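You operate a simulated robot arm through the tools that you are given. There is no shell and no other tool. Be economical: measure what you need, move in short steps, check, and stop when the job is done.

Carry out the task below with a simulated two-armed robot. There is one attempt and no reset: what you move stays moved.

Task
Stand the yellow cylinder in the steel pot, screw the cap on and slide the guard over it.
Fine: the cylinders are in the samples drawer; shut it again. The pot ends in its holder. Set down upright: what you pick out. Where these are worked on the way, their far stop is far enough and under half their travel is too little: samples drawer.

It is judged by the outcome, as a careful person would: the job done as asked, and still so three seconds after it is handed in. It fails if anything else is knocked over, pushed out of place, dropped, spilled or broken. A push-on lid holds only when it is set on centred and level and pressed home; a screw cap is set on level and turned clockwise until tight.

Robot
Two 7-joint arms with two-finger parallel grippers on one trunk, on a base that drives. Base frame: it is fixed to the floor where the robot stands at the start and does not move with it; the origin is under the middle of the robot, x ahead of it, y to its left, z up. Readings come in m, degrees, newtons and seconds.
The left shoulder is at the start at [0.05, 0.168, 1.132], the right one opposite. With the tool pointing down near the work surface each hand reaches from about 0.1 to 0.64 m from the robot's upright axis, wherever it stands, measured 20 degrees to its own side. Places, roughly: clear guard [0.5, -0.8, 1.1]; inside of the steel pot [0.6, -0.6, 0.9]; samples drawer [0.8, -0.1, 0.7]; white stand [0.6, -0.7, 1]. Payload 1.57 kg a hand.
The tool frame of a hand sits at the grasp point between the pads (the TCP): z along the fingers, y along the line on which they close. The tips reach 0.03 m beyond it. Largest opening 0.08 m; finger width 0.017, thickness 0.012; the body of the gripper, 0.04 by 0.082 m, starts 0.08 m behind the TCP.
Orientation is that of the tool frame in the base frame, as a unit quaternion [w, x, y, z]. With the fingers straight down and closing along the base's y, the tool's x points along the base's -x, its y along +y and its z along -z.

Tools
- The arms move only by the tool nudge_tool. It takes "left_targets", "right_targets" or both (then of equal length, played together; a hand with none holds still); each is a list of rows, each a list of 7 numbers: the shift along the tool's x, y, z in units of 30 mm (1.0 is 30 mm), then the turn, a rotation vector about the tool's x, y, z in units of 8 degrees (1.0 is 8 degrees), then the opening, from 0 (shut) to 1 (fully open). In form: [[dx, dy, dz, rx, ry, rz, grip], ...]. A call has 1 to 10 rows; each row shifts and turns the commanded pose from where the row before left it, along the tool's axes as they then stand. A call with a number of a shift or a turn outside -1 to 1 is refused whole. A row lasts 0.2 s, in which the tool goes at most 0.05 m and 8.6 degrees; a call with a longer step from one row to the next is refused whole, and so is a gripper value outside its range. Where a pose cannot be reached the arm comes as near as it can. A force on the tool above 90 N (or 10 N above the force at the start of the call, whichever is more), or a blocked arm, ends the call early, and 0.2 s more pass. The fingers move at their own pace (about 0.045 m/s each) and stop on an object; they squeeze with about 22 N. The grip force told is the motor's: it shows also when the fingers shut on nothing. Time passes only in rows, and 0.2 s behind the last, so rows that do not move let the fingers close. It gives the time, the measured TCP pose, the force on the tool (base axes), the opening and the grip force at its end, in the units of the frame above (readings bear some noise), with the torque about the TCP (base axes, N m) and any sound that the robot's microphone picked up, and new pictures: "show" is both (left out), scene, wrist or none (wrist: the cameras of the hands that moved).
- Cameras (640 x 400 px; columns grow to the right, rows downward): "scene" is now at [0.1166, -0.0231, 1.3272]; the picture's right is [-0.27, -0.96, 0.00], its down [-0.69, 0.20, -0.70] and it looks along [0.67, -0.19, -0.72] (base axes); focal length 214 px, centre (320, 200). "left" rides on the left gripper at [0.072, 0.007, -0.122] in its tool frame; the picture's right is [-0.09, 1.00, 0.00], its down [-0.84, -0.08, -0.54] and it looks along [-0.54, -0.05, 0.84] (tool axes); focal length 238 px, centre (320, 200). "right" rides on the right gripper at [0.072, -0.007, -0.122] in its tool frame; the picture's right is [0.09, 1.00, 0.00], its down [-0.84, 0.08, -0.54] and it looks along [-0.54, 0.05, 0.84] (tool axes); focal length 238 px, centre (320, 200). There is no depth. A picture from a camera that has moved, and an enlarged one, comes with that camera's place and axes in the base frame and with its lens.
- slide_trunk(by): slides the trunk up (or, below 0, down) by that many m; the arms and the scene camera ride with it, the base frame stays. It gives what a move gives, with no picture.
- base_move(legs): drives the robot by 1 to 6 legs, each [ahead, left, turn to the left] in m, m and degrees, along the robot's own axes; the way and the turn of a leg run together, so that a leg with both is an arc; at most 1.5 m and 180 degrees a leg. The arms and the cameras ride along, it lands a little off, and it stops where it bumps. It gives what a move gives, and a new picture of the scene camera.
- turn_head(pan, tilt): turns the head with the scene camera to pan (to the left, within 80 degrees either way) and tilt (down, from -29 to 69), counted from straight ahead of the robot. It gives what a move gives, and a new picture of the scene camera.
- enlarge(camera, box): a new picture of the part [left, top, right, bottom] of that camera's present view, enlarged. No time passes.
- job_done(): hands the job in; it is judged then, once.

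Work in short steps. Places have to be worked out from the pictures, the camera data and where the tool is seen: move nearer, look again, correct. Check each grasp and each placing, and mend what went wrong. You have 120 turns and 260 pictures in all, those below and enlarged ones among them. Open the grippers and draw the arms clear of the work before you hand the job in, unless the task says otherwise; then end with one line.

The tools are called after ">>>" as name(argument=value, ...) on one line, values as JSON. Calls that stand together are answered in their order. nudge_tool: Moves the arms, as the interface text tells. Its arguments: {"type":"object","properties":{"left_targets":{"type":"array"},"right_targets":{"type":"array"},"show":{"type":"string","enum":["both","scene","wrist","none"]}},"required":[]} The other tools are called the same way: slide_trunk (by) slides the trunk up or down; base_move (legs) drives the base; turn_head (pan, tilt) turns the head that bears the scene camera; enlarge (camera, box) takes an enlarged picture of a part of a camera's view; job_done () hands the job in.

At the start:

```text
time: 0.0
left_tcp_pos: [0.406, -0.0554, 1.1795]
left_tool_rot: [0.001, 0.0, 1.0, 0.0]
left_wrist_force: [-1.3, 0.3, -0.9]
left_wrist_torque: [-0.02, -0.03, -0.01]
left_width: 0.0801
left_grasp_force: 0.0
right_tcp_pos: [0.3266, -0.3542, 1.1006]
right_tool_rot: [-0.001, -0.001, 1.0, 0.0]
right_wrist_force: [-0.1, 0.4, -0.3]
right_wrist_torque: [-0.01, 0.0, -0.03]
right_width: 0.0798
right_grasp_force: 0.2
trunk travel left (down, up): [-0.3, 0.143]
robot x, y, heading: [-0.0, -0.0025, -0.1]
head pan, tilt: [-15.9, 45.9]
```

scene: 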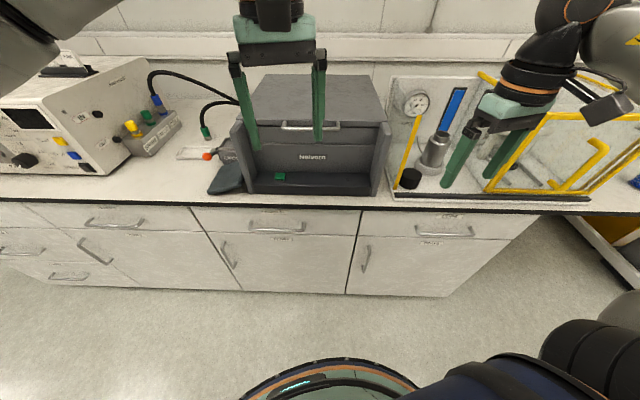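
right: 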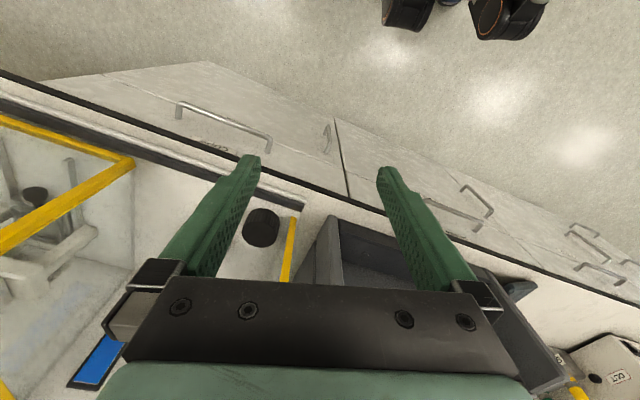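
left: 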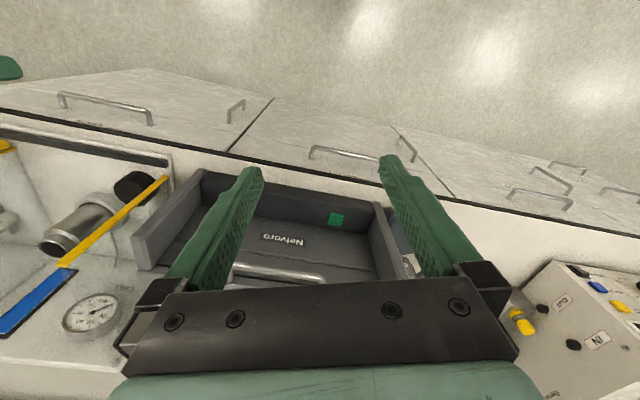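

I look closer at the labelled drawers and the press/pot area before moving anything.

>>> enlarge(camera="scene", box=[380, 60, 640, 220])

>>> enlarge(camera="scene", box=[190, 60, 480, 260])

```text
2.46 times, centred on (510, 140) of scene
camera zoom: at [0.1166, -0.0231, 1.3272], right [-0.27, -0.96, 0.0], down [-0.69, 0.2, -0.7], along [0.67, -0.19, -0.72], focal length 528 px, centre (-148, 348)
```

zoom: 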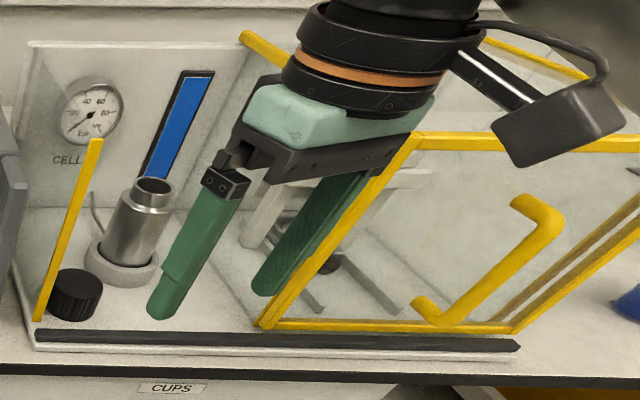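

```text
2.00 times, centred on (335, 160) of scene
camera zoom: at [0.1166, -0.0231, 1.3272], right [-0.27, -0.96, 0.0], down [-0.69, 0.2, -0.7], along [0.67, -0.19, -0.72], focal length 429 px, centre (290, 280)
```

zoom: 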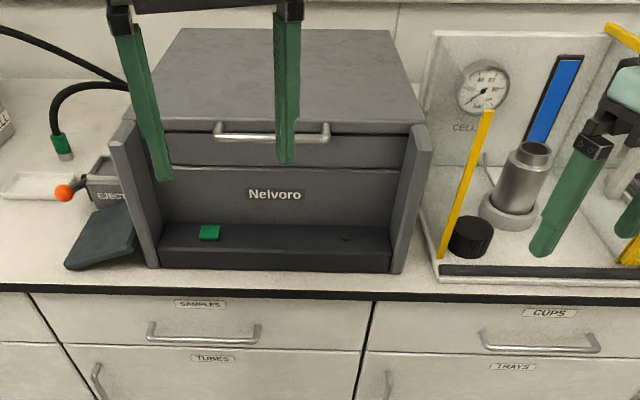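

The samples drawer is the bench drawer under the Nelvoro box. The bench normal is at about -17.4°, so I turn the robot square to the bench.

>>> base_move(legs=[[0, 0, -17.3]])

>>> turn_head(pan=0, tilt=50)

```text
time: 1.4
left_tcp_pos: [0.3731, -0.1725, 1.1792]
left_tool_rot: [0.001, 0.149, 0.989, 0.0]
left_wrist_force: [0.4, 1.0, 0.0]
left_wrist_torque: [-0.01, -0.01, -0.03]
left_width: 0.0798
left_grasp_force: 0.0
right_tcp_pos: [0.207, -0.4348, 1.1008]
right_tool_rot: [0.0, 0.151, 0.989, 0.0]
right_wrist_force: [-0.6, 0.6, -0.1]
right_wrist_torque: [0.0, -0.02, 0.0]
right_width: 0.0803
right_grasp_force: 0.0
trunk travel left (down, up): [-0.3, 0.143]
robot x, y, heading: [-0.0023, 0.0022, -17.4]
head pan, tilt: [-15.9, 45.9]
camera scene: at [0.1046, -0.0571, 1.3273], right [-0.55, -0.84, 0.0], down [-0.6, 0.39, -0.7], along [0.58, -0.38, -0.72], focal length 214 px, centre (320, 200)
```

scene: 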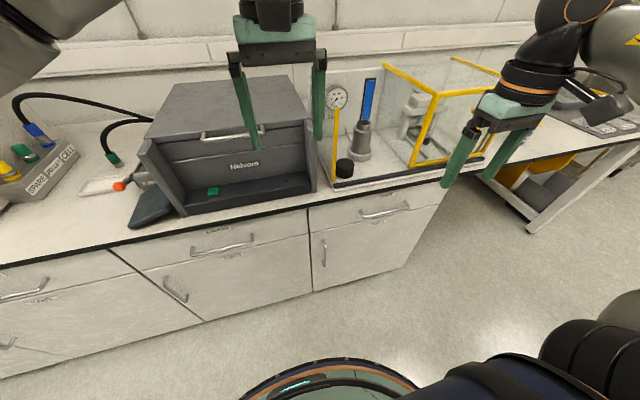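

```text
time: 2.2
left_tcp_pos: [0.3732, -0.1742, 1.1809]
left_tool_rot: [0.0, 0.149, 0.989, 0.0]
left_wrist_force: [0.7, 0.2, 0.9]
left_wrist_torque: [-0.01, -0.01, 0.02]
left_width: 0.0799
left_grasp_force: 0.0
right_tcp_pos: [0.207, -0.4349, 1.0993]
right_tool_rot: [-0.001, 0.151, 0.989, 0.0]
right_wrist_force: [0.0, 0.7, 0.3]
right_wrist_torque: [0.04, 0.0, 0.01]
right_width: 0.0799
right_grasp_force: 0.1
trunk travel left (down, up): [-0.3, 0.143]
robot x, y, heading: [-0.0039, 0.0017, -17.3]
head pan, tilt: [0.0, 50.0]
camera scene: at [0.1108, -0.0358, 1.3217], right [-0.3, -0.95, 0.0], down [-0.73, 0.23, -0.64], along [0.61, -0.19, -0.77], focal length 214 px, centre (320, 200)
```

scene: 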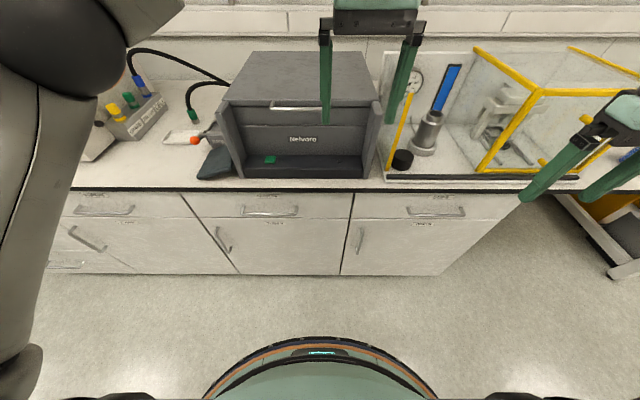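

Square now; I estimate the samples handle at (ahead 0.57, left 0.17, z 0.73) in bench-aligned axes, bench edge ~0.59 ahead at z≈0.81. I back off, then lower the left hand and aim it horizontally.

>>> base_move(legs=[[-0.2, 0, 0]])

>>> nudge_tool(left_targets=[[-0.4, 0.76, 1, 0, 0, 0, 1], [-0.4, 0.76, 1, 0, 0, 0, 1], [-0.4, 0.76, 1, 0, 0, 0, 1], [-0.4, 0.76, 1, 0, 0, 0, 1], [-0.4, 0.76, 1, 0, 0, 0, 1], [-0.4, 0.76, 1, 0, 0, 0, 1], [-0.4, 0.76, 1, 0, 0, 0, 1], [-0.4, 0.76, 1, 0, 0, 0, 1], [-0.4, 0.76, 1, 0, 0, 0, 1], [-0.4, 0.76, 1, 0, 0, 0, 1]], show="none")

>>> nudge_tool(left_targets=[[0, 0, 0, 0, -1, 0, 1], [0, 0, 0, 0, -1, 0, 1], [0, 0, 0, 0, -1, 0, 1], [0, 0, 0, 0, -1, 0, 1], [0, 0, 0, 0, -1, 0, 1], [0, 0, 0, 0, -1, 0, 1], [0, 0, 0, 0, -1, 0, 1], [0, 0, 0, 0, -1, 0, 1], [0, 0, 0, 0, -1, 0, 1], [0, 0, 0, 0, -1, 0, 1]], show="none")

>>> nudge_tool(left_targets=[[0, 0, 0, 0, -1, 0, 1], [0, 0, 0, 0, -0.25, 0, 1], [0, 0, 0, 0, 0, 1, 1], [0, 0, 0, 0, 0, 1, 1], [0, 0, 0, 0, 0, 1, 1], [0, 0, 0, 0, 0, 1, 1], [0, 0, 0, 0, 0, 1, 1], [0, 0, 0, 0, 0, 1, 1]], show="both")

```text
time: 3.8
left_tcp_pos: [0.1819, -0.1142, 1.1807]
left_tool_rot: [0.0, 0.15, 0.989, 0.0]
left_wrist_force: [0.1, -0.4, -0.1]
left_wrist_torque: [0.01, -0.01, 0.01]
left_width: 0.0801
left_grasp_force: 0.1
right_tcp_pos: [0.0154, -0.3759, 1.1011]
right_tool_rot: [0.001, 0.151, 0.989, 0.0]
right_wrist_force: [0.4, -0.8, 1.0]
right_wrist_torque: [0.02, 0.0, -0.02]
right_width: 0.0799
right_grasp_force: 0.0
trunk travel left (down, up): [-0.3, 0.143]
robot x, y, heading: [-0.189, 0.0606, -17.5]
head pan, tilt: [0.0, 50.0]
camera scene: at [-0.0801, 0.0236, 1.3217], right [-0.3, -0.95, 0.0], down [-0.73, 0.23, -0.64], along [0.61, -0.19, -0.77], focal length 214 px, centre (320, 200)
```

scene: 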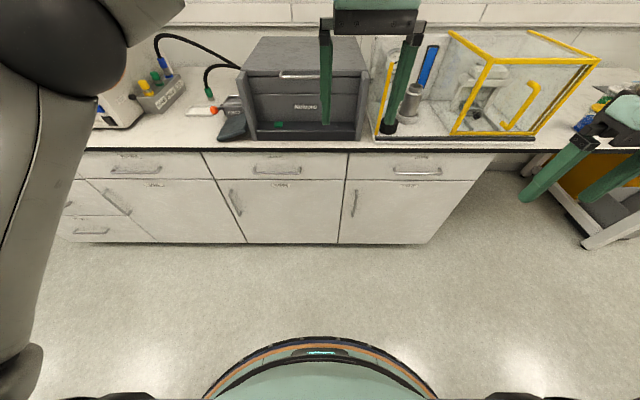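

```text
time: 6.0
left_tcp_pos: [0.3662, 0.0657, 0.8785]
left_tool_rot: [0.0, 0.151, 0.989, 0.0]
left_wrist_force: [-0.5, 0.2, -0.2]
left_wrist_torque: [-0.01, 0.02, -0.03]
left_width: 0.0798
left_grasp_force: 0.1
right_tcp_pos: [0.0162, -0.3764, 1.1017]
right_tool_rot: [0.0, 0.152, 0.988, 0.0]
right_wrist_force: [0.3, -0.6, 1.1]
right_wrist_torque: [0.0, 0.01, 0.02]
right_width: 0.0798
right_grasp_force: 0.1
trunk travel left (down, up): [-0.3, 0.143]
robot x, y, heading: [-0.1933, 0.0611, -17.5]
head pan, tilt: [0.0, 50.0]
```

```text
time: 8.2
left_tcp_pos: [0.3533, 0.0445, 0.8788]
left_tool_rot: [0.44, 0.142, 0.882, -0.087]
left_wrist_force: [0.1, 0.9, 0.3]
left_wrist_torque: [0.02, -0.02, -0.03]
left_width: 0.0798
left_grasp_force: 0.1
left hand out of reach, approached as far as the arm can: row 7, 8, 9, 10
right_tcp_pos: [0.0163, -0.375, 1.1007]
right_tool_rot: [0.0, 0.151, 0.988, 0.0]
right_wrist_force: [0.0, -0.5, -0.6]
right_wrist_torque: [0.0, -0.02, 0.01]
right_width: 0.0801
right_grasp_force: 0.0
trunk travel left (down, up): [-0.3, 0.143]
robot x, y, heading: [-0.1887, 0.0629, -17.3]
head pan, tilt: [0.0, 50.0]
```

```text
time: 10.0
left_tcp_pos: [0.3537, 0.0453, 0.8794]
left_tool_rot: [0.452, 0.485, 0.741, 0.105]
left_wrist_force: [0.5, 0.1, 0.8]
left_wrist_torque: [-0.01, -0.02, 0.03]
left_width: 0.0801
left_grasp_force: 0.0
left hand out of reach, approached as far as the arm can: row 1
right_tcp_pos: [0.0152, -0.3762, 1.1013]
right_tool_rot: [0.0, 0.151, 0.988, -0.001]
right_wrist_force: [0.4, -0.2, 0.1]
right_wrist_torque: [0.03, 0.02, 0.0]
right_width: 0.0801
right_grasp_force: 0.0
trunk travel left (down, up): [-0.3, 0.143]
robot x, y, heading: [-0.1901, 0.0605, -17.5]
head pan, tilt: [0.0, 50.0]
camera scene: at [-0.0795, 0.0233, 1.3216], right [-0.3, -0.95, 0.0], down [-0.73, 0.23, -0.64], along [0.61, -0.19, -0.77], focal length 214 px, centre (320, 200)
camera left: at [0.256, 0.1419, 0.9119], right [0.63, 0.43, 0.64], down [-0.36, -0.57, 0.74], along [0.68, -0.7, -0.2], focal length 238 px, centre (320, 200)
```

scene: 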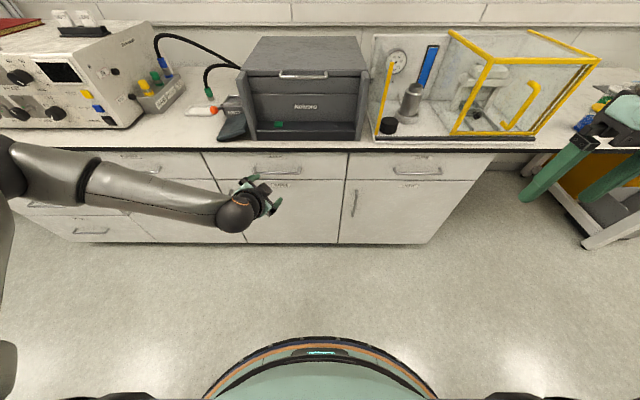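
left: 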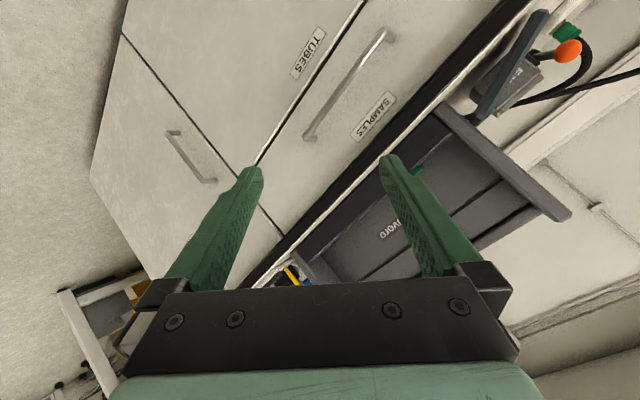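

The left wrist reached only about 37° below horizontal; lowering the trunk should free it. I lower it and finish the turn.

>>> slide_trunk(by=-0.25)

>>> nudge_tool(left_targets=[[0, 0, 0, -0.7, -0.63, 0, 1], [0, 0, 0, -0.7, -0.63, 0, 1], [0, 0, 0, -0.7, -0.63, 0, 1], [0, 0, 0, -0.7, -0.63, 0, 1], [0, 0, 0, -0.7, -0.63, 0, 1], [0, 0, 0, 0, 0, 1, 1], [0, 0, 0, 0, 0, 1, 1], [0, 0, 0, 0, 0, 1, 1], [0, 0, 0, 0, 0, 1, 1], [0, 0, 0, 0, 0, 1, 1]], show="both")

```text
time: 12.5
left_tcp_pos: [0.3537, 0.0452, 0.6304]
left_tool_rot: [0.452, 0.485, 0.742, 0.104]
left_wrist_force: [0.2, 0.2, -0.1]
left_wrist_torque: [-0.02, 0.0, -0.01]
left_width: 0.0801
left_grasp_force: 0.1
right_tcp_pos: [0.0162, -0.3762, 0.8501]
right_tool_rot: [0.0, 0.151, 0.988, 0.0]
right_wrist_force: [-0.3, -0.5, -0.1]
right_wrist_torque: [0.03, 0.01, 0.0]
right_width: 0.0798
right_grasp_force: 0.1
trunk travel left (down, up): [-0.05, 0.393]
robot x, y, heading: [-0.1901, 0.0612, -17.6]
head pan, tilt: [0.0, 50.0]
```

```text
time: 14.7
left_tcp_pos: [0.3099, -0.0562, 0.6964]
left_tool_rot: [0.574, 0.576, 0.439, 0.382]
left_wrist_force: [-0.8, 0.8, 0.9]
left_wrist_torque: [0.02, -0.01, 0.0]
left_width: 0.0801
left_grasp_force: 0.0
left hand out of reach, approached as far as the arm can: row 1, 2, 3, 4, 5
right_tcp_pos: [0.0163, -0.3757, 0.8516]
right_tool_rot: [0.0, 0.151, 0.989, 0.0]
right_wrist_force: [-0.3, -0.5, -0.1]
right_wrist_torque: [-0.02, 0.02, -0.01]
right_width: 0.08
right_grasp_force: 0.1
trunk travel left (down, up): [-0.05, 0.393]
robot x, y, heading: [-0.1903, 0.0564, -17.5]
head pan, tilt: [0.0, 50.0]
camera scene: at [-0.0794, 0.0234, 1.0716], right [-0.3, -0.95, 0.0], down [-0.73, 0.23, -0.64], along [0.61, -0.19, -0.77], focal length 214 px, centre (320, 200)
camera left: at [0.2189, 0.0511, 0.7041], right [0.04, -0.04, 1.0], down [-0.79, -0.62, 0.0], along [0.61, -0.79, -0.06], focal length 238 px, centre (320, 200)
```

scene: 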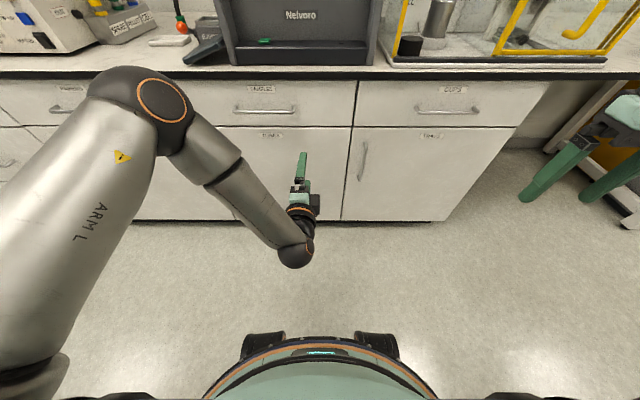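
left: 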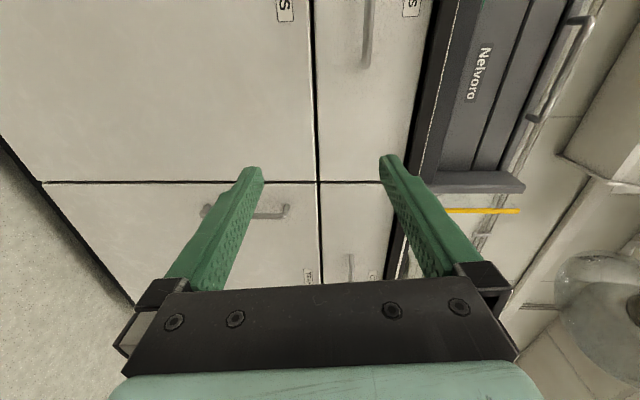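

Tool is now horizontal with fingers closing vertically. Triangulated handle: ahead 0.548, left 0.168, z 0.751; I shift the hand left and up to line up with it.

>>> nudge_tool(left_targets=[[0.86, 0.37, 0.2, 0, 0, 0, 1], [0.86, 0.37, 0.2, 0, 0, 0, 1], [0.86, 0.37, 0.2, 0, 0, 0, 1], [0.86, 0.37, 0.2, 0, 0, 0, 1], [0.86, 0.37, 0.2, 0, 0, 0, 1]], show="both")

```text
time: 15.9
left_tcp_pos: [0.334, -0.0104, 0.7869]
left_tool_rot: [0.574, 0.576, 0.44, 0.381]
left_wrist_force: [0.1, 0.2, -0.1]
left_wrist_torque: [0.0, 0.0, -0.01]
left_width: 0.08
left_grasp_force: 0.0
left hand out of reach, approached as far as the arm can: row 1, 2, 3, 4, 5
right_tcp_pos: [0.0154, -0.3759, 0.8495]
right_tool_rot: [-0.001, 0.152, 0.988, 0.0]
right_wrist_force: [0.2, 0.5, 0.1]
right_wrist_torque: [0.0, 0.0, 0.03]
right_width: 0.08
right_grasp_force: 0.0
trunk travel left (down, up): [-0.05, 0.393]
robot x, y, heading: [-0.19, 0.0575, -17.3]
head pan, tilt: [0.0, 50.0]
camera scene: at [-0.0794, 0.0234, 1.0716], right [-0.3, -0.95, 0.0], down [-0.73, 0.23, -0.64], along [0.61, -0.19, -0.77], focal length 214 px, centre (320, 200)
camera left: at [0.2443, 0.0979, 0.7963], right [0.04, -0.04, 1.0], down [-0.79, -0.62, 0.01], along [0.62, -0.79, -0.06], focal length 238 px, centre (320, 200)
```

scene: 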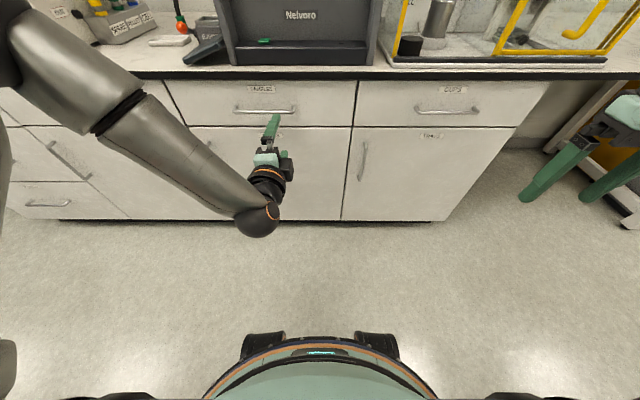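
left: 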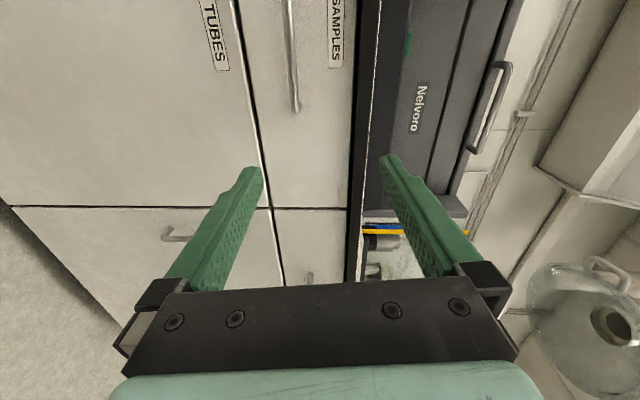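

The arm is limited to the left in this pose, so I use the base: drive 0.078 m left, and drop the hand 36 mm.

>>> nudge_tool(left_targets=[[0, -0.6, 0, 0, 0, 0, 1], [0, -0.6, 0, 0, 0, 0, 1]], show="none")

>>> base_move(legs=[[0.1, 0.078, 0]])

>>> enlarge(camera="left", box=[0, 0, 640, 400])

```text
time: 16.5
left_tcp_pos: [0.3285, -0.0227, 0.7593]
left_tool_rot: [0.574, 0.575, 0.441, 0.381]
left_wrist_force: [0.3, 0.1, 0.2]
left_wrist_torque: [0.0, 0.01, -0.01]
left_width: 0.0801
left_grasp_force: 0.0
left hand out of reach, approached as far as the arm can: row 1, 2
right_tcp_pos: [0.0155, -0.375, 0.8519]
right_tool_rot: [0.0, 0.152, 0.988, 0.0]
right_wrist_force: [1.0, -1.1, 1.0]
right_wrist_torque: [0.0, 0.01, 0.01]
right_width: 0.0799
right_grasp_force: 0.1
trunk travel left (down, up): [-0.05, 0.393]
robot x, y, heading: [-0.1904, 0.0587, -17.3]
head pan, tilt: [0.0, 50.0]
```

```text
time: 17.9
left_tcp_pos: [0.4485, 0.0228, 0.7591]
left_tool_rot: [0.575, 0.575, 0.44, 0.381]
left_wrist_force: [0.0, -0.3, -0.6]
left_wrist_torque: [0.01, 0.0, -0.04]
left_width: 0.0801
left_grasp_force: 0.0
right_tcp_pos: [0.1391, -0.3306, 0.8511]
right_tool_rot: [0.001, 0.15, 0.989, 0.001]
right_wrist_force: [0.0, -0.1, 0.2]
right_wrist_torque: [0.0, -0.01, 0.01]
right_width: 0.0801
right_grasp_force: 0.0
trunk travel left (down, up): [-0.05, 0.393]
robot x, y, heading: [-0.0696, 0.1035, -17.2]
head pan, tilt: [0.0, 50.0]
camera scene: at [0.0419, 0.0683, 1.0716], right [-0.3, -0.95, 0.0], down [-0.73, 0.23, -0.64], along [0.61, -0.19, -0.77], focal length 214 px, centre (320, 200)
```

scene: 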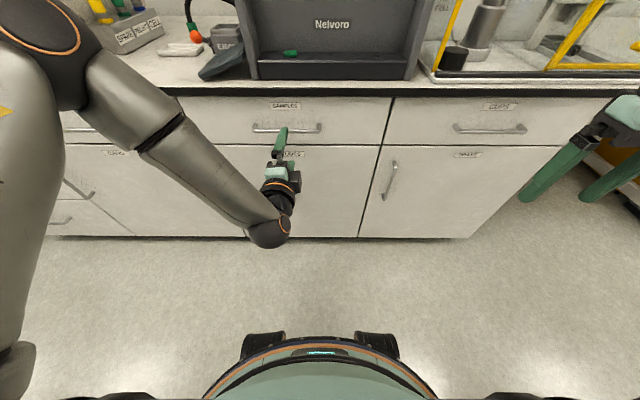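

```text
1.00 times, centred on (320, 200) of left (not enlarged: the box is as wide or as high as the picture)
camera zoom: at [0.3578, 0.1306, 0.7673], right [0.04, -0.04, 1.0], down [-0.79, -0.62, 0.01], along [0.62, -0.79, -0.06], focal length 238 px, centre (320, 200)
```

zoom: 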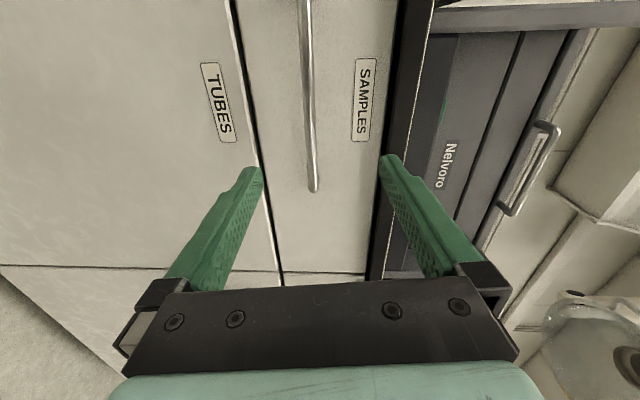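

The handle bar lies vertically between the open fingers. I lower 6 mm and drive 0.115 m ahead so the fingers straddle it.

>>> nudge_tool(left_targets=[[0, -0.2, 0, 0, 0, 0, 1]], show="none")

>>> base_move(legs=[[0.115, 0, 0]])

>>> enlarge(camera="left", box=[0, 0, 640, 400])

```text
time: 18.3
left_tcp_pos: [0.4481, 0.0214, 0.7535]
left_tool_rot: [0.573, 0.576, 0.441, 0.382]
left_wrist_force: [-0.1, 0.4, 1.0]
left_wrist_torque: [-0.01, 0.0, 0.03]
left_width: 0.0801
left_grasp_force: 0.1
right_tcp_pos: [0.1375, -0.3302, 0.8507]
right_tool_rot: [0.0, 0.15, 0.989, 0.0]
right_wrist_force: [-0.1, -0.3, -0.3]
right_wrist_torque: [0.02, 0.02, -0.02]
right_width: 0.0801
right_grasp_force: 0.0
trunk travel left (down, up): [-0.05, 0.393]
robot x, y, heading: [-0.0693, 0.1063, -17.3]
head pan, tilt: [0.0, 50.0]
```

```text
time: 19.5
left_tcp_pos: [0.5587, -0.012, 0.7538]
left_tool_rot: [0.572, 0.575, 0.442, 0.383]
left_wrist_force: [0.1, 0.1, -0.7]
left_wrist_torque: [0.0, -0.01, 0.01]
left_width: 0.0798
left_grasp_force: 0.1
right_tcp_pos: [0.248, -0.3639, 0.8507]
right_tool_rot: [0.0, 0.151, 0.989, 0.0]
right_wrist_force: [0.0, -0.7, 0.4]
right_wrist_torque: [0.0, 0.01, 0.03]
right_width: 0.0802
right_grasp_force: 0.0
trunk travel left (down, up): [-0.05, 0.393]
robot x, y, heading: [0.041, 0.0699, -17.3]
head pan, tilt: [0.0, 50.0]
camera scene: at [0.1522, 0.034, 1.0717], right [-0.3, -0.95, 0.0], down [-0.73, 0.23, -0.64], along [0.61, -0.19, -0.77], focal length 214 px, centre (320, 200)
```

scene: 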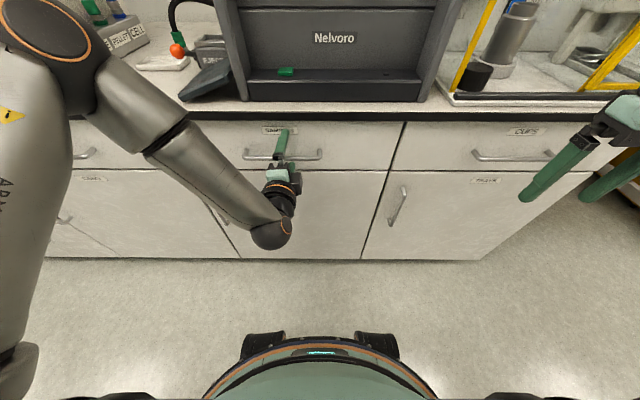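

```text
1.00 times, centred on (320, 200) of left (not enlarged: the box is as wide or as high as the picture)
camera zoom: at [0.4676, 0.095, 0.7622], right [0.04, -0.04, 1.0], down [-0.78, -0.62, 0.01], along [0.62, -0.78, -0.06], focal length 238 px, centre (320, 200)
```

zoom: 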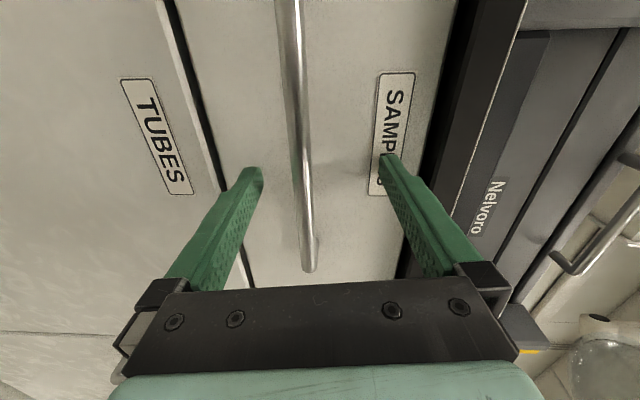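

The fingers straddle the bar; I close the left gripper on it.

>>> nudge_tool(left_targets=[[0, 0, 0.15, 0, 0, 0, 0], [0, 0, 0, 0, 0, 0, 0], [0, 0, 0, 0, 0, 0, 0], [0, 0, 0, 0, 0, 0, 0], [0, 0, 0, 0, 0, 0, 0]], show="wrist")

```text
time: 20.7
left_tcp_pos: [0.56, -0.0163, 0.7443]
left_tool_rot: [0.564, 0.585, 0.445, 0.376]
left_wrist_force: [-7.6, -4.5, -36.8]
left_wrist_torque: [0.41, -0.11, 0.6]
left_width: 0.0126
left_grasp_force: 22.4
right_tcp_pos: [0.2495, -0.3655, 0.8497]
right_tool_rot: [-0.002, 0.15, 0.989, 0.0]
right_wrist_force: [0.4, -0.7, -0.2]
right_wrist_torque: [0.0, -0.01, -0.01]
right_width: 0.08
right_grasp_force: 0.0
trunk travel left (down, up): [-0.05, 0.393]
robot x, y, heading: [0.0397, 0.0681, -17.3]
head pan, tilt: [0.0, 50.0]
camera left: at [0.4704, 0.0932, 0.756], right [0.07, -0.06, 1.0], down [-0.79, -0.62, 0.02], along [0.61, -0.78, -0.09], focal length 238 px, centre (320, 200)
```

left: 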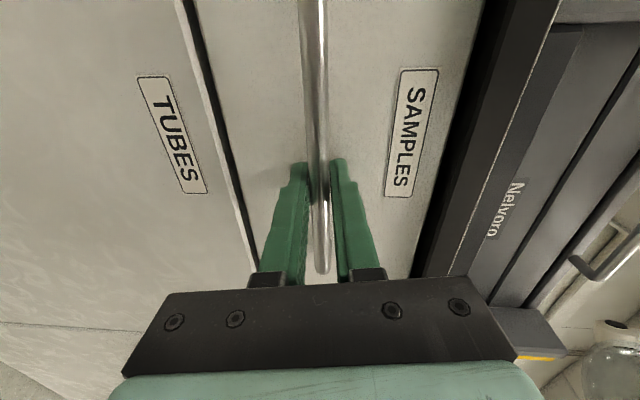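

Bar gripped (12.6 mm). I relieve the downward force, then pull the drawer by driving back.

>>> nudge_tool(left_targets=[[0, -0.3, 0, 0, 0, 0, 0]], show="none")

>>> base_move(legs=[[-0.2, 0, 0]])

```text
time: 21.1
left_tcp_pos: [0.5607, -0.0143, 0.7442]
left_tool_rot: [0.567, 0.578, 0.445, 0.382]
left_wrist_force: [-7.8, 11.2, -20.7]
left_wrist_torque: [0.47, -0.06, -0.8]
left_width: 0.0126
left_grasp_force: 29.3
right_tcp_pos: [0.2499, -0.3648, 0.8523]
right_tool_rot: [0.0, 0.149, 0.989, 0.0]
right_wrist_force: [-0.8, 0.0, -0.8]
right_wrist_torque: [-0.01, 0.02, -0.03]
right_width: 0.08
right_grasp_force: 0.0
trunk travel left (down, up): [-0.05, 0.393]
robot x, y, heading: [0.0414, 0.0693, -17.1]
head pan, tilt: [0.0, 50.0]
```

```text
time: 22.7
left_tcp_pos: [0.374, 0.0451, 0.7441]
left_tool_rot: [0.568, 0.576, 0.446, 0.383]
left_wrist_force: [3.9, 14.1, -20.9]
left_wrist_torque: [0.52, -0.11, -0.38]
left_width: 0.0124
left_grasp_force: 29.4
right_tcp_pos: [0.062, -0.3061, 0.851]
right_tool_rot: [-0.001, 0.15, 0.989, -0.001]
right_wrist_force: [0.2, 0.5, -0.3]
right_wrist_torque: [0.04, 0.01, 0.0]
right_width: 0.08
right_grasp_force: 0.0
trunk travel left (down, up): [-0.05, 0.393]
robot x, y, heading: [-0.1488, 0.1253, -17.2]
head pan, tilt: [0.0, 50.0]
camera scene: at [-0.0347, 0.0932, 1.0714], right [-0.3, -0.96, 0.0], down [-0.73, 0.23, -0.64], along [0.61, -0.19, -0.77], focal length 214 px, centre (320, 200)
```

scene: 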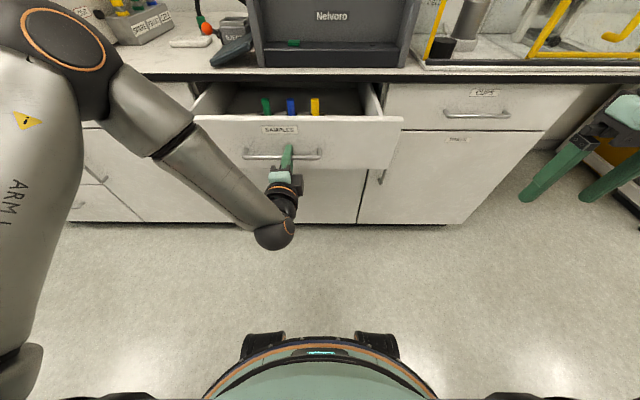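

The drawer follows; three upright cylinders (green, blue, yellow) are visible. I pull 0.12 m more for clearance.

>>> base_move(legs=[[-0.12, 0, 0]])

```text
time: 24.1
left_tcp_pos: [0.2572, 0.0828, 0.743]
left_tool_rot: [0.563, 0.576, 0.448, 0.388]
left_wrist_force: [-1.3, 1.1, 2.8]
left_wrist_torque: [0.53, -0.13, -0.1]
left_width: 0.0126
left_grasp_force: 29.7
right_tcp_pos: [-0.0568, -0.2715, 0.851]
right_tool_rot: [0.0, 0.152, 0.988, -0.001]
right_wrist_force: [-0.8, 0.1, 0.6]
right_wrist_torque: [-0.01, 0.01, -0.02]
right_width: 0.08
right_grasp_force: 0.0
trunk travel left (down, up): [-0.05, 0.393]
robot x, y, heading: [-0.2627, 0.1639, -17.2]
head pan, tilt: [0.0, 50.0]
stopped in leg 1: the robot was blocked; the commanded pose is now the measured one
camera scene: at [-0.1525, 0.1278, 1.0717], right [-0.3, -0.95, 0.0], down [-0.73, 0.23, -0.64], along [0.61, -0.19, -0.77], focal length 214 px, centre (320, 200)
```

scene: 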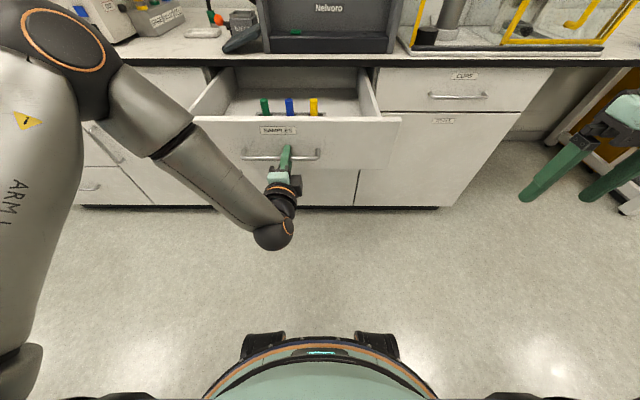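

Drawer is at its far stop (~0.32 m). I release, back away, and raise the trunk to the starting height.

>>> nudge_tool(left_targets=[[0, 0, 0, 0, 0, 0, 1], [0, 0, 0, 0, 0, 0, 1], [0, 0, 0, 0, 0, 0, 1], [0, 0, 0, 0, 0, 0, 1]], show="none")

>>> base_move(legs=[[-0.12, 0, 0]])

>>> slide_trunk(by=0.25)

>>> nudge_tool(left_targets=[[0.3, 0.5, -0.6, 0, 0, -1, 1], [0.3, 0.5, -0.6, 0, 0, -1, 1], [0.3, 0.5, -0.6, 0, 0, -1, 1], [0, 0, 0, 0, 0, -1, 1], [0, 0, 0, 0, 0, -1, 1], [0, 0, 0, 0, 0, -1, 1], [0, 0, 0, 0, 0, -1, 1], [0, 0, 0, 0, 0, -1, 1], [0, 0, 0, 0, 0, -1, 1], [0, 0, 0, 0, 0, -1, 1]], show="none")

>>> nudge_tool(left_targets=[[0, 0, 0, 0, 0, -1, 1], [0, 0, 0, 0, 1, 0, 1], [0, 0, 0, 0, 1, 0, 1], [0, 0, 0, 0, 1, 0, 1], [0, 0, 0, 0, 1, 0, 1], [0, 0, 0, 0, 1, 0, 1], [0, 0, 0, 0, 1, 0, 1], [0, 0, 0, 0, 1, 0, 1], [0, 0, 0, 0, 1, 0, 1], [0, 0, 0, 0, 1, 0, 1]], show="both")

```text
time: 25.1
left_tcp_pos: [0.257, 0.0824, 0.7431]
left_tool_rot: [0.564, 0.576, 0.448, 0.387]
left_wrist_force: [-0.9, 0.2, -0.8]
left_wrist_torque: [-0.01, -0.01, 0.01]
left_width: 0.0787
left_grasp_force: 0.1
right_tcp_pos: [-0.0571, -0.2717, 0.8511]
right_tool_rot: [0.001, 0.151, 0.989, 0.0]
right_wrist_force: [-0.1, -0.3, 0.6]
right_wrist_torque: [-0.05, -0.02, 0.02]
right_width: 0.0798
right_grasp_force: 0.0
trunk travel left (down, up): [-0.05, 0.393]
robot x, y, heading: [-0.2647, 0.1647, -17.3]
head pan, tilt: [0.0, 50.0]
```

```text
time: 25.9
left_tcp_pos: [0.2568, 0.0805, 0.7435]
left_tool_rot: [0.565, 0.576, 0.447, 0.386]
left_wrist_force: [-0.2, -0.6, 1.0]
left_wrist_torque: [-0.04, 0.03, -0.02]
left_width: 0.0801
left_grasp_force: 0.1
right_tcp_pos: [-0.0582, -0.2736, 0.8508]
right_tool_rot: [0.0, 0.152, 0.988, 0.0]
right_wrist_force: [0.3, 0.5, 0.1]
right_wrist_torque: [-0.01, 0.06, -0.01]
right_width: 0.0801
right_grasp_force: 0.1
trunk travel left (down, up): [-0.05, 0.393]
robot x, y, heading: [-0.265, 0.1603, -17.5]
head pan, tilt: [0.0, 50.0]
stopped in leg 1: the robot was blocked; the commanded pose is now the measured one
camera scene: at [-0.1529, 0.1268, 1.0717], right [-0.3, -0.95, 0.0], down [-0.73, 0.23, -0.64], along [0.61, -0.19, -0.77], focal length 214 px, centre (320, 200)
```

scene: 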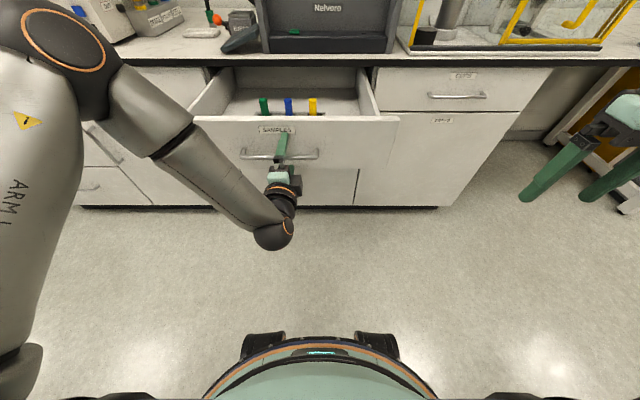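

```text
time: 26.9
left_tcp_pos: [0.2481, 0.0834, 0.7788]
left_tool_rot: [0.539, 0.603, 0.454, 0.374]
left_wrist_force: [-3.2, 2.2, -14.0]
left_wrist_torque: [0.25, 0.12, -0.18]
left_width: 0.0801
left_grasp_force: 0.1
right_tcp_pos: [-0.0589, -0.2735, 0.9123]
right_tool_rot: [0.001, 0.153, 0.988, 0.001]
right_wrist_force: [-1.2, 0.4, -1.1]
right_wrist_torque: [0.0, -0.01, 0.01]
right_width: 0.0799
right_grasp_force: 0.0
trunk travel left (down, up): [-0.109, 0.333]
robot x, y, heading: [-0.2603, 0.1644, -17.6]
head pan, tilt: [0.0, 50.0]
stopped: the force on the tool passed its limit at 107 N (the readings are from after the stop); the commanded pose is now the measured one
```

```text
time: 27.5
left_tcp_pos: [0.214, 0.1061, 0.7779]
left_tool_rot: [0.547, 0.58, 0.539, 0.272]
left_wrist_force: [-2.9, 0.4, -20.3]
left_wrist_torque: [0.3, 0.15, -0.23]
left_width: 0.0802
left_grasp_force: 0.0
right_tcp_pos: [-0.0599, -0.274, 0.9119]
right_tool_rot: [-0.001, 0.153, 0.988, -0.001]
right_wrist_force: [0.5, 0.4, -0.2]
right_wrist_torque: [0.0, 0.02, 0.0]
right_width: 0.0799
right_grasp_force: 0.1
trunk travel left (down, up): [-0.109, 0.333]
robot x, y, heading: [-0.2648, 0.1656, -17.6]
head pan, tilt: [0.0, 50.0]
stopped in row 3 (left hand): the force on the tool passed its limit at 91 N (the readings are from after the stop); the commanded pose is now the measured one
```

```text
time: 29.7
left_tcp_pos: [0.2176, 0.1038, 0.784]
left_tool_rot: [0.123, 0.294, 0.802, 0.505]
left_wrist_force: [0.3, 0.1, 0.4]
left_wrist_torque: [0.0, 0.02, 0.0]
left_width: 0.0799
left_grasp_force: 0.1
right_tcp_pos: [-0.0592, -0.2731, 0.9109]
right_tool_rot: [0.001, 0.154, 0.988, 0.0]
right_wrist_force: [-0.3, 0.6, -0.5]
right_wrist_torque: [0.05, 0.0, 0.02]
right_width: 0.0799
right_grasp_force: 0.0
trunk travel left (down, up): [-0.109, 0.333]
robot x, y, heading: [-0.2615, 0.1583, -17.6]
head pan, tilt: [0.0, 50.0]
camera scene: at [-0.153, 0.1262, 1.1311], right [-0.3, -0.95, 0.0], down [-0.73, 0.23, -0.64], along [0.61, -0.19, -0.77], focal length 214 px, centre (320, 200)
camera left: at [0.1027, 0.0593, 0.8523], right [0.42, 0.26, 0.87], down [0.37, -0.92, 0.1], along [0.83, 0.28, -0.48], focal length 238 px, centre (320, 200)
```

scene: 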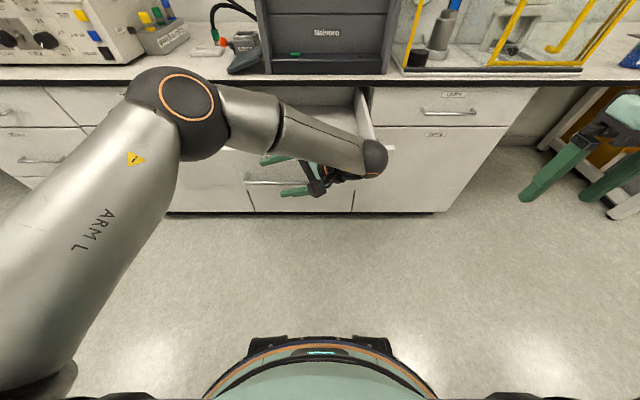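
left: 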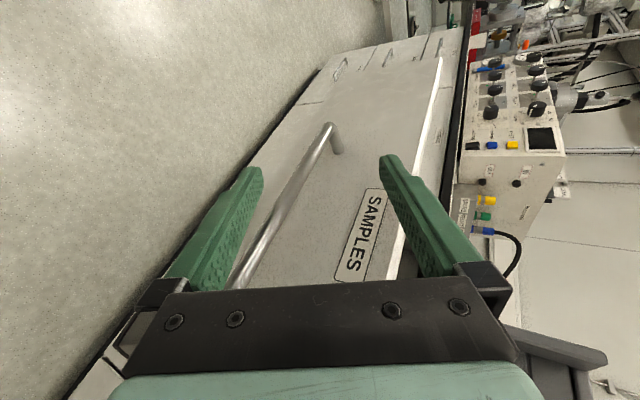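

The rear was blocked, so the base did not back off, and my chained moves swung the hand oddly; the drawer looks undisturbed. I move the left hand straight away from the drawer front (mostly +tool x), then up.

>>> nudge_tool(left_targets=[[0.7, 0, -0.2, 0, 0, 0, 1], [0.9, 0.0, -0.2, 0, 0, 0, 1], [0.9, 0.0, -0.2, 0, 0, 0, 1], [0.5, 0.5, 0, 0, 0, 0, 1]], show="both")

```text
time: 30.7
left_tcp_pos: [0.1413, 0.1507, 0.8117]
left_tool_rot: [0.125, 0.293, 0.802, 0.506]
left_wrist_force: [-0.6, -0.7, 0.5]
left_wrist_torque: [0.01, 0.0, 0.0]
left_width: 0.08
left_grasp_force: 0.0
right_tcp_pos: [-0.0603, -0.2729, 0.9106]
right_tool_rot: [0.001, 0.152, 0.988, 0.0]
right_wrist_force: [0.0, -0.4, -0.2]
right_wrist_torque: [-0.05, 0.01, 0.03]
right_width: 0.0798
right_grasp_force: 0.0
trunk travel left (down, up): [-0.109, 0.333]
robot x, y, heading: [-0.2623, 0.1626, -17.8]
head pan, tilt: [0.0, 50.0]
camera scene: at [-0.1531, 0.1262, 1.1311], right [-0.3, -0.95, 0.0], down [-0.73, 0.23, -0.64], along [0.61, -0.19, -0.77], focal length 214 px, centre (320, 200)
camera left: at [0.026, 0.1048, 0.8812], right [0.42, 0.26, 0.87], down [0.37, -0.92, 0.1], along [0.83, 0.28, -0.48], focal length 238 px, centre (320, 200)
```

scene: 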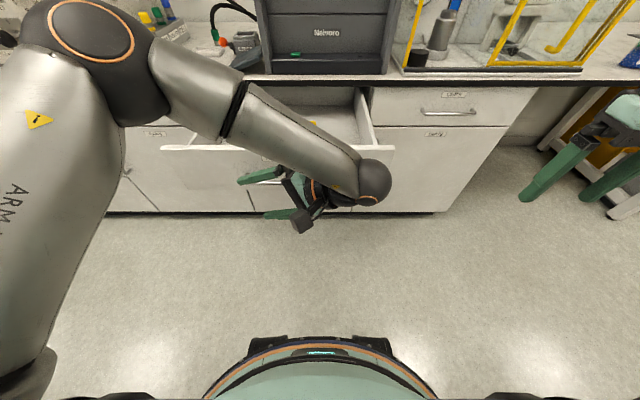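
left: 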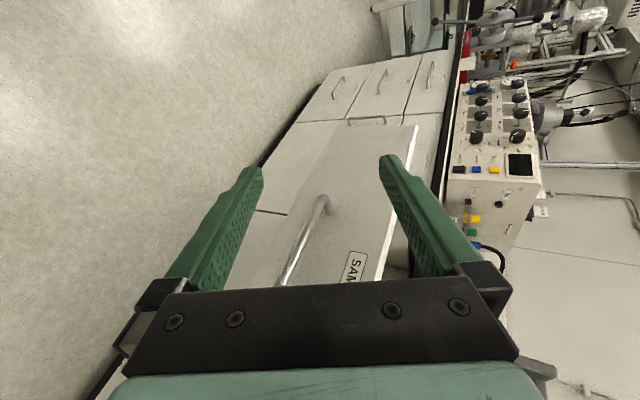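

Clear of the drawer front now. I raise the trunk 0.19 m, then turn the left hand to point down.

>>> slide_trunk(by=0.19)

>>> nudge_tool(left_targets=[[0, 0, 0, 1, 0, 0, 1], [0, 0, 0, 1, 0, 0, 1], [0, 0, 0, 1, 0, 0, 1], [0, 0, 0, 1, 0, 0, 1], [0, 0, 0, 1, 0, 0, 1], [0, 0, 0, 1, 0, 0, 1], [0, 0, 0, 1, 0, 0, 1], [0, 0, 0, 1, 0, 0, 1]], show="scene")

```text
time: 32.8
left_tcp_pos: [0.1402, 0.1495, 1.0027]
left_tool_rot: [0.125, 0.295, 0.801, 0.506]
left_wrist_force: [-0.1, -0.7, 0.1]
left_wrist_torque: [-0.01, 0.0, -0.01]
left_width: 0.0802
left_grasp_force: 0.0
right_tcp_pos: [-0.0595, -0.2738, 1.0999]
right_tool_rot: [0.001, 0.154, 0.988, 0.0]
right_wrist_force: [1.0, -0.5, 0.0]
right_wrist_torque: [0.0, 0.0, 0.02]
right_width: 0.0799
right_grasp_force: 0.0
trunk travel left (down, up): [-0.299, 0.143]
robot x, y, heading: [-0.2652, 0.1611, -17.7]
head pan, tilt: [0.0, 50.0]
```

```text
time: 34.6
left_tcp_pos: [0.1414, 0.1508, 1.0026]
left_tool_rot: [-0.051, 0.316, 0.947, 0.003]
left_wrist_force: [-0.6, 0.7, 0.3]
left_wrist_torque: [-0.03, 0.0, -0.01]
left_width: 0.08
left_grasp_force: 0.0
right_tcp_pos: [-0.0597, -0.2731, 1.1008]
right_tool_rot: [0.001, 0.153, 0.988, 0.0]
right_wrist_force: [0.6, 0.0, 0.1]
right_wrist_torque: [0.01, 0.01, 0.01]
right_width: 0.0799
right_grasp_force: 0.0
trunk travel left (down, up): [-0.299, 0.143]
robot x, y, heading: [-0.2633, 0.1647, -17.5]
head pan, tilt: [0.0, 50.0]
camera scene: at [-0.1529, 0.1265, 1.3211], right [-0.3, -0.95, 0.0], down [-0.73, 0.23, -0.64], along [0.61, -0.19, -0.77], focal length 214 px, centre (320, 200)
```

scene: 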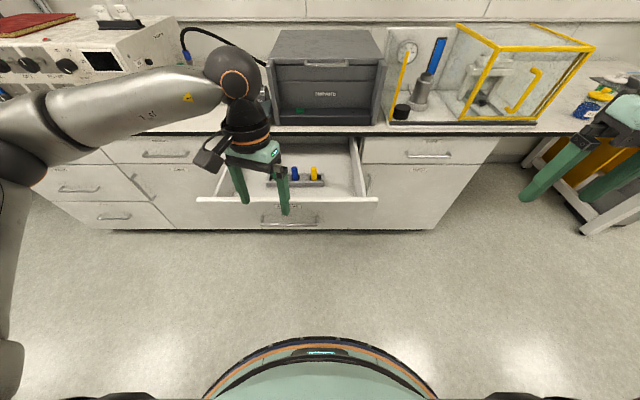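

Left hand is down-pointing. Yellow cylinder estimated at (ahead 0.41, left 0.095, z≈0.77). I move the left hand out to the left and up, then drive ahead-left to pick with the right hand.

>>> nudge_tool(left_targets=[[0, 0.7, -0.5, 0, 0, -0.8, 1], [0, 0.7, -0.5, 0, 0, -0.8, 1], [0, 0.7, -0.5, 0, 0, -0.8, 1], [0, 0.7, -0.5, 0, 0, 0, 1], [0, 0.7, 0, 0, 0, 0, 1], [0, 0.7, 0, 0, 0, 0, 1], [0, 0.7, 0, 0, 0, 0, 1], [0, 0.7, 0, 0, 0, 0, 1]], show="none")

>>> base_move(legs=[[0.28, 0.14, 0]])

>>> enlarge(camera="right", box=[0, 0, 640, 400])

```text
time: 36.4
left_tcp_pos: [0.2092, 0.3012, 1.0631]
left_tool_rot: [-0.05, 0.154, 0.987, 0.012]
left_wrist_force: [-0.4, 0.0, -0.3]
left_wrist_torque: [-0.02, 0.02, 0.0]
left_width: 0.08
left_grasp_force: 0.0
right_tcp_pos: [-0.0596, -0.2731, 1.1019]
right_tool_rot: [0.001, 0.153, 0.988, 0.0]
right_wrist_force: [-0.1, 0.7, 0.0]
right_wrist_torque: [0.0, -0.04, -0.02]
right_width: 0.0801
right_grasp_force: 0.0
trunk travel left (down, up): [-0.299, 0.143]
robot x, y, heading: [-0.2678, 0.1621, -17.8]
head pan, tilt: [0.0, 50.0]
```

```text
time: 38.5
left_tcp_pos: [0.5209, 0.3494, 1.0637]
left_tool_rot: [-0.049, 0.152, 0.987, 0.012]
left_wrist_force: [-0.1, 0.0, -0.9]
left_wrist_torque: [0.02, -0.01, 0.0]
left_width: 0.08
left_grasp_force: 0.1
right_tcp_pos: [0.2525, -0.2255, 1.1003]
right_tool_rot: [0.001, 0.152, 0.988, 0.0]
right_wrist_force: [0.3, -0.2, -0.1]
right_wrist_torque: [0.0, -0.01, 0.02]
right_width: 0.0799
right_grasp_force: 0.1
trunk travel left (down, up): [-0.299, 0.143]
robot x, y, heading: [0.0466, 0.2119, -17.4]
head pan, tilt: [0.0, 50.0]
camera scene: at [0.1572, 0.1738, 1.3211], right [-0.3, -0.95, 0.0], down [-0.73, 0.23, -0.64], along [0.61, -0.19, -0.77], focal length 214 px, centre (320, 200)
```

scene: 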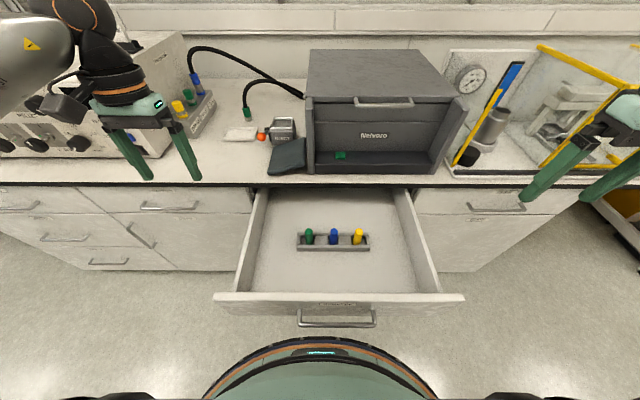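

```text
1.00 times, centred on (320, 200) of right (not enlarged: the box is as wide or as high as the picture)
camera zoom: at [0.1804, -0.2107, 1.2236], right [0.21, 0.98, 0.0], down [0.82, -0.18, 0.54], along [0.53, -0.11, -0.84], focal length 238 px, centre (320, 200)
```

zoom: 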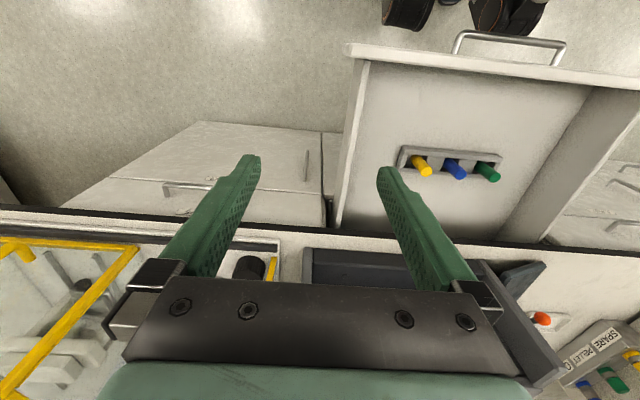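

I zoom on the rack to see the cylinder's size and how it sits.

>>> enlarge(camera="scene", box=[285, 210, 385, 270])

>>> enlarge(camera="right", box=[380, 130, 520, 210])

```text
6.40 times, centred on (335, 240) of scene
camera zoom: at [0.1572, 0.1738, 1.3211], right [-0.3, -0.95, 0.0], down [-0.73, 0.23, -0.64], along [0.61, -0.19, -0.77], focal length 1373 px, centre (224, -56)
```

zoom: 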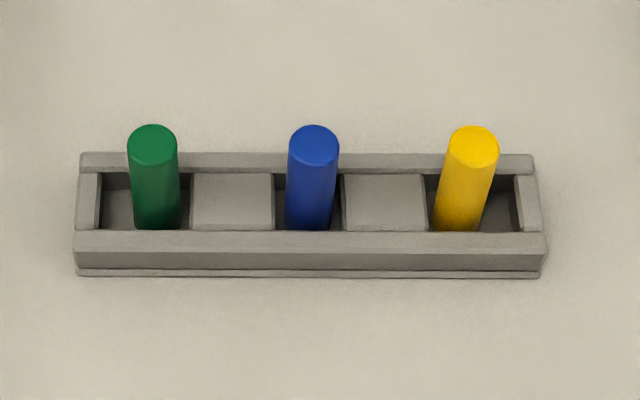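

```text
4.57 times, centred on (450, 170) of right
camera zoom: at [0.1804, -0.2107, 1.2236], right [0.21, 0.98, 0.0], down [0.82, -0.18, 0.54], along [0.53, -0.11, -0.84], focal length 1090 px, centre (-274, 337)
```

zoom: 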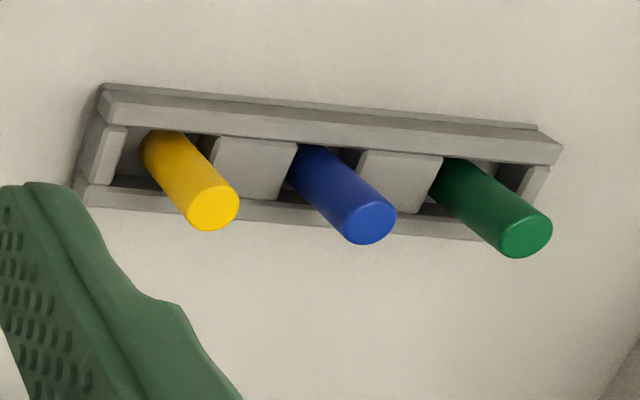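

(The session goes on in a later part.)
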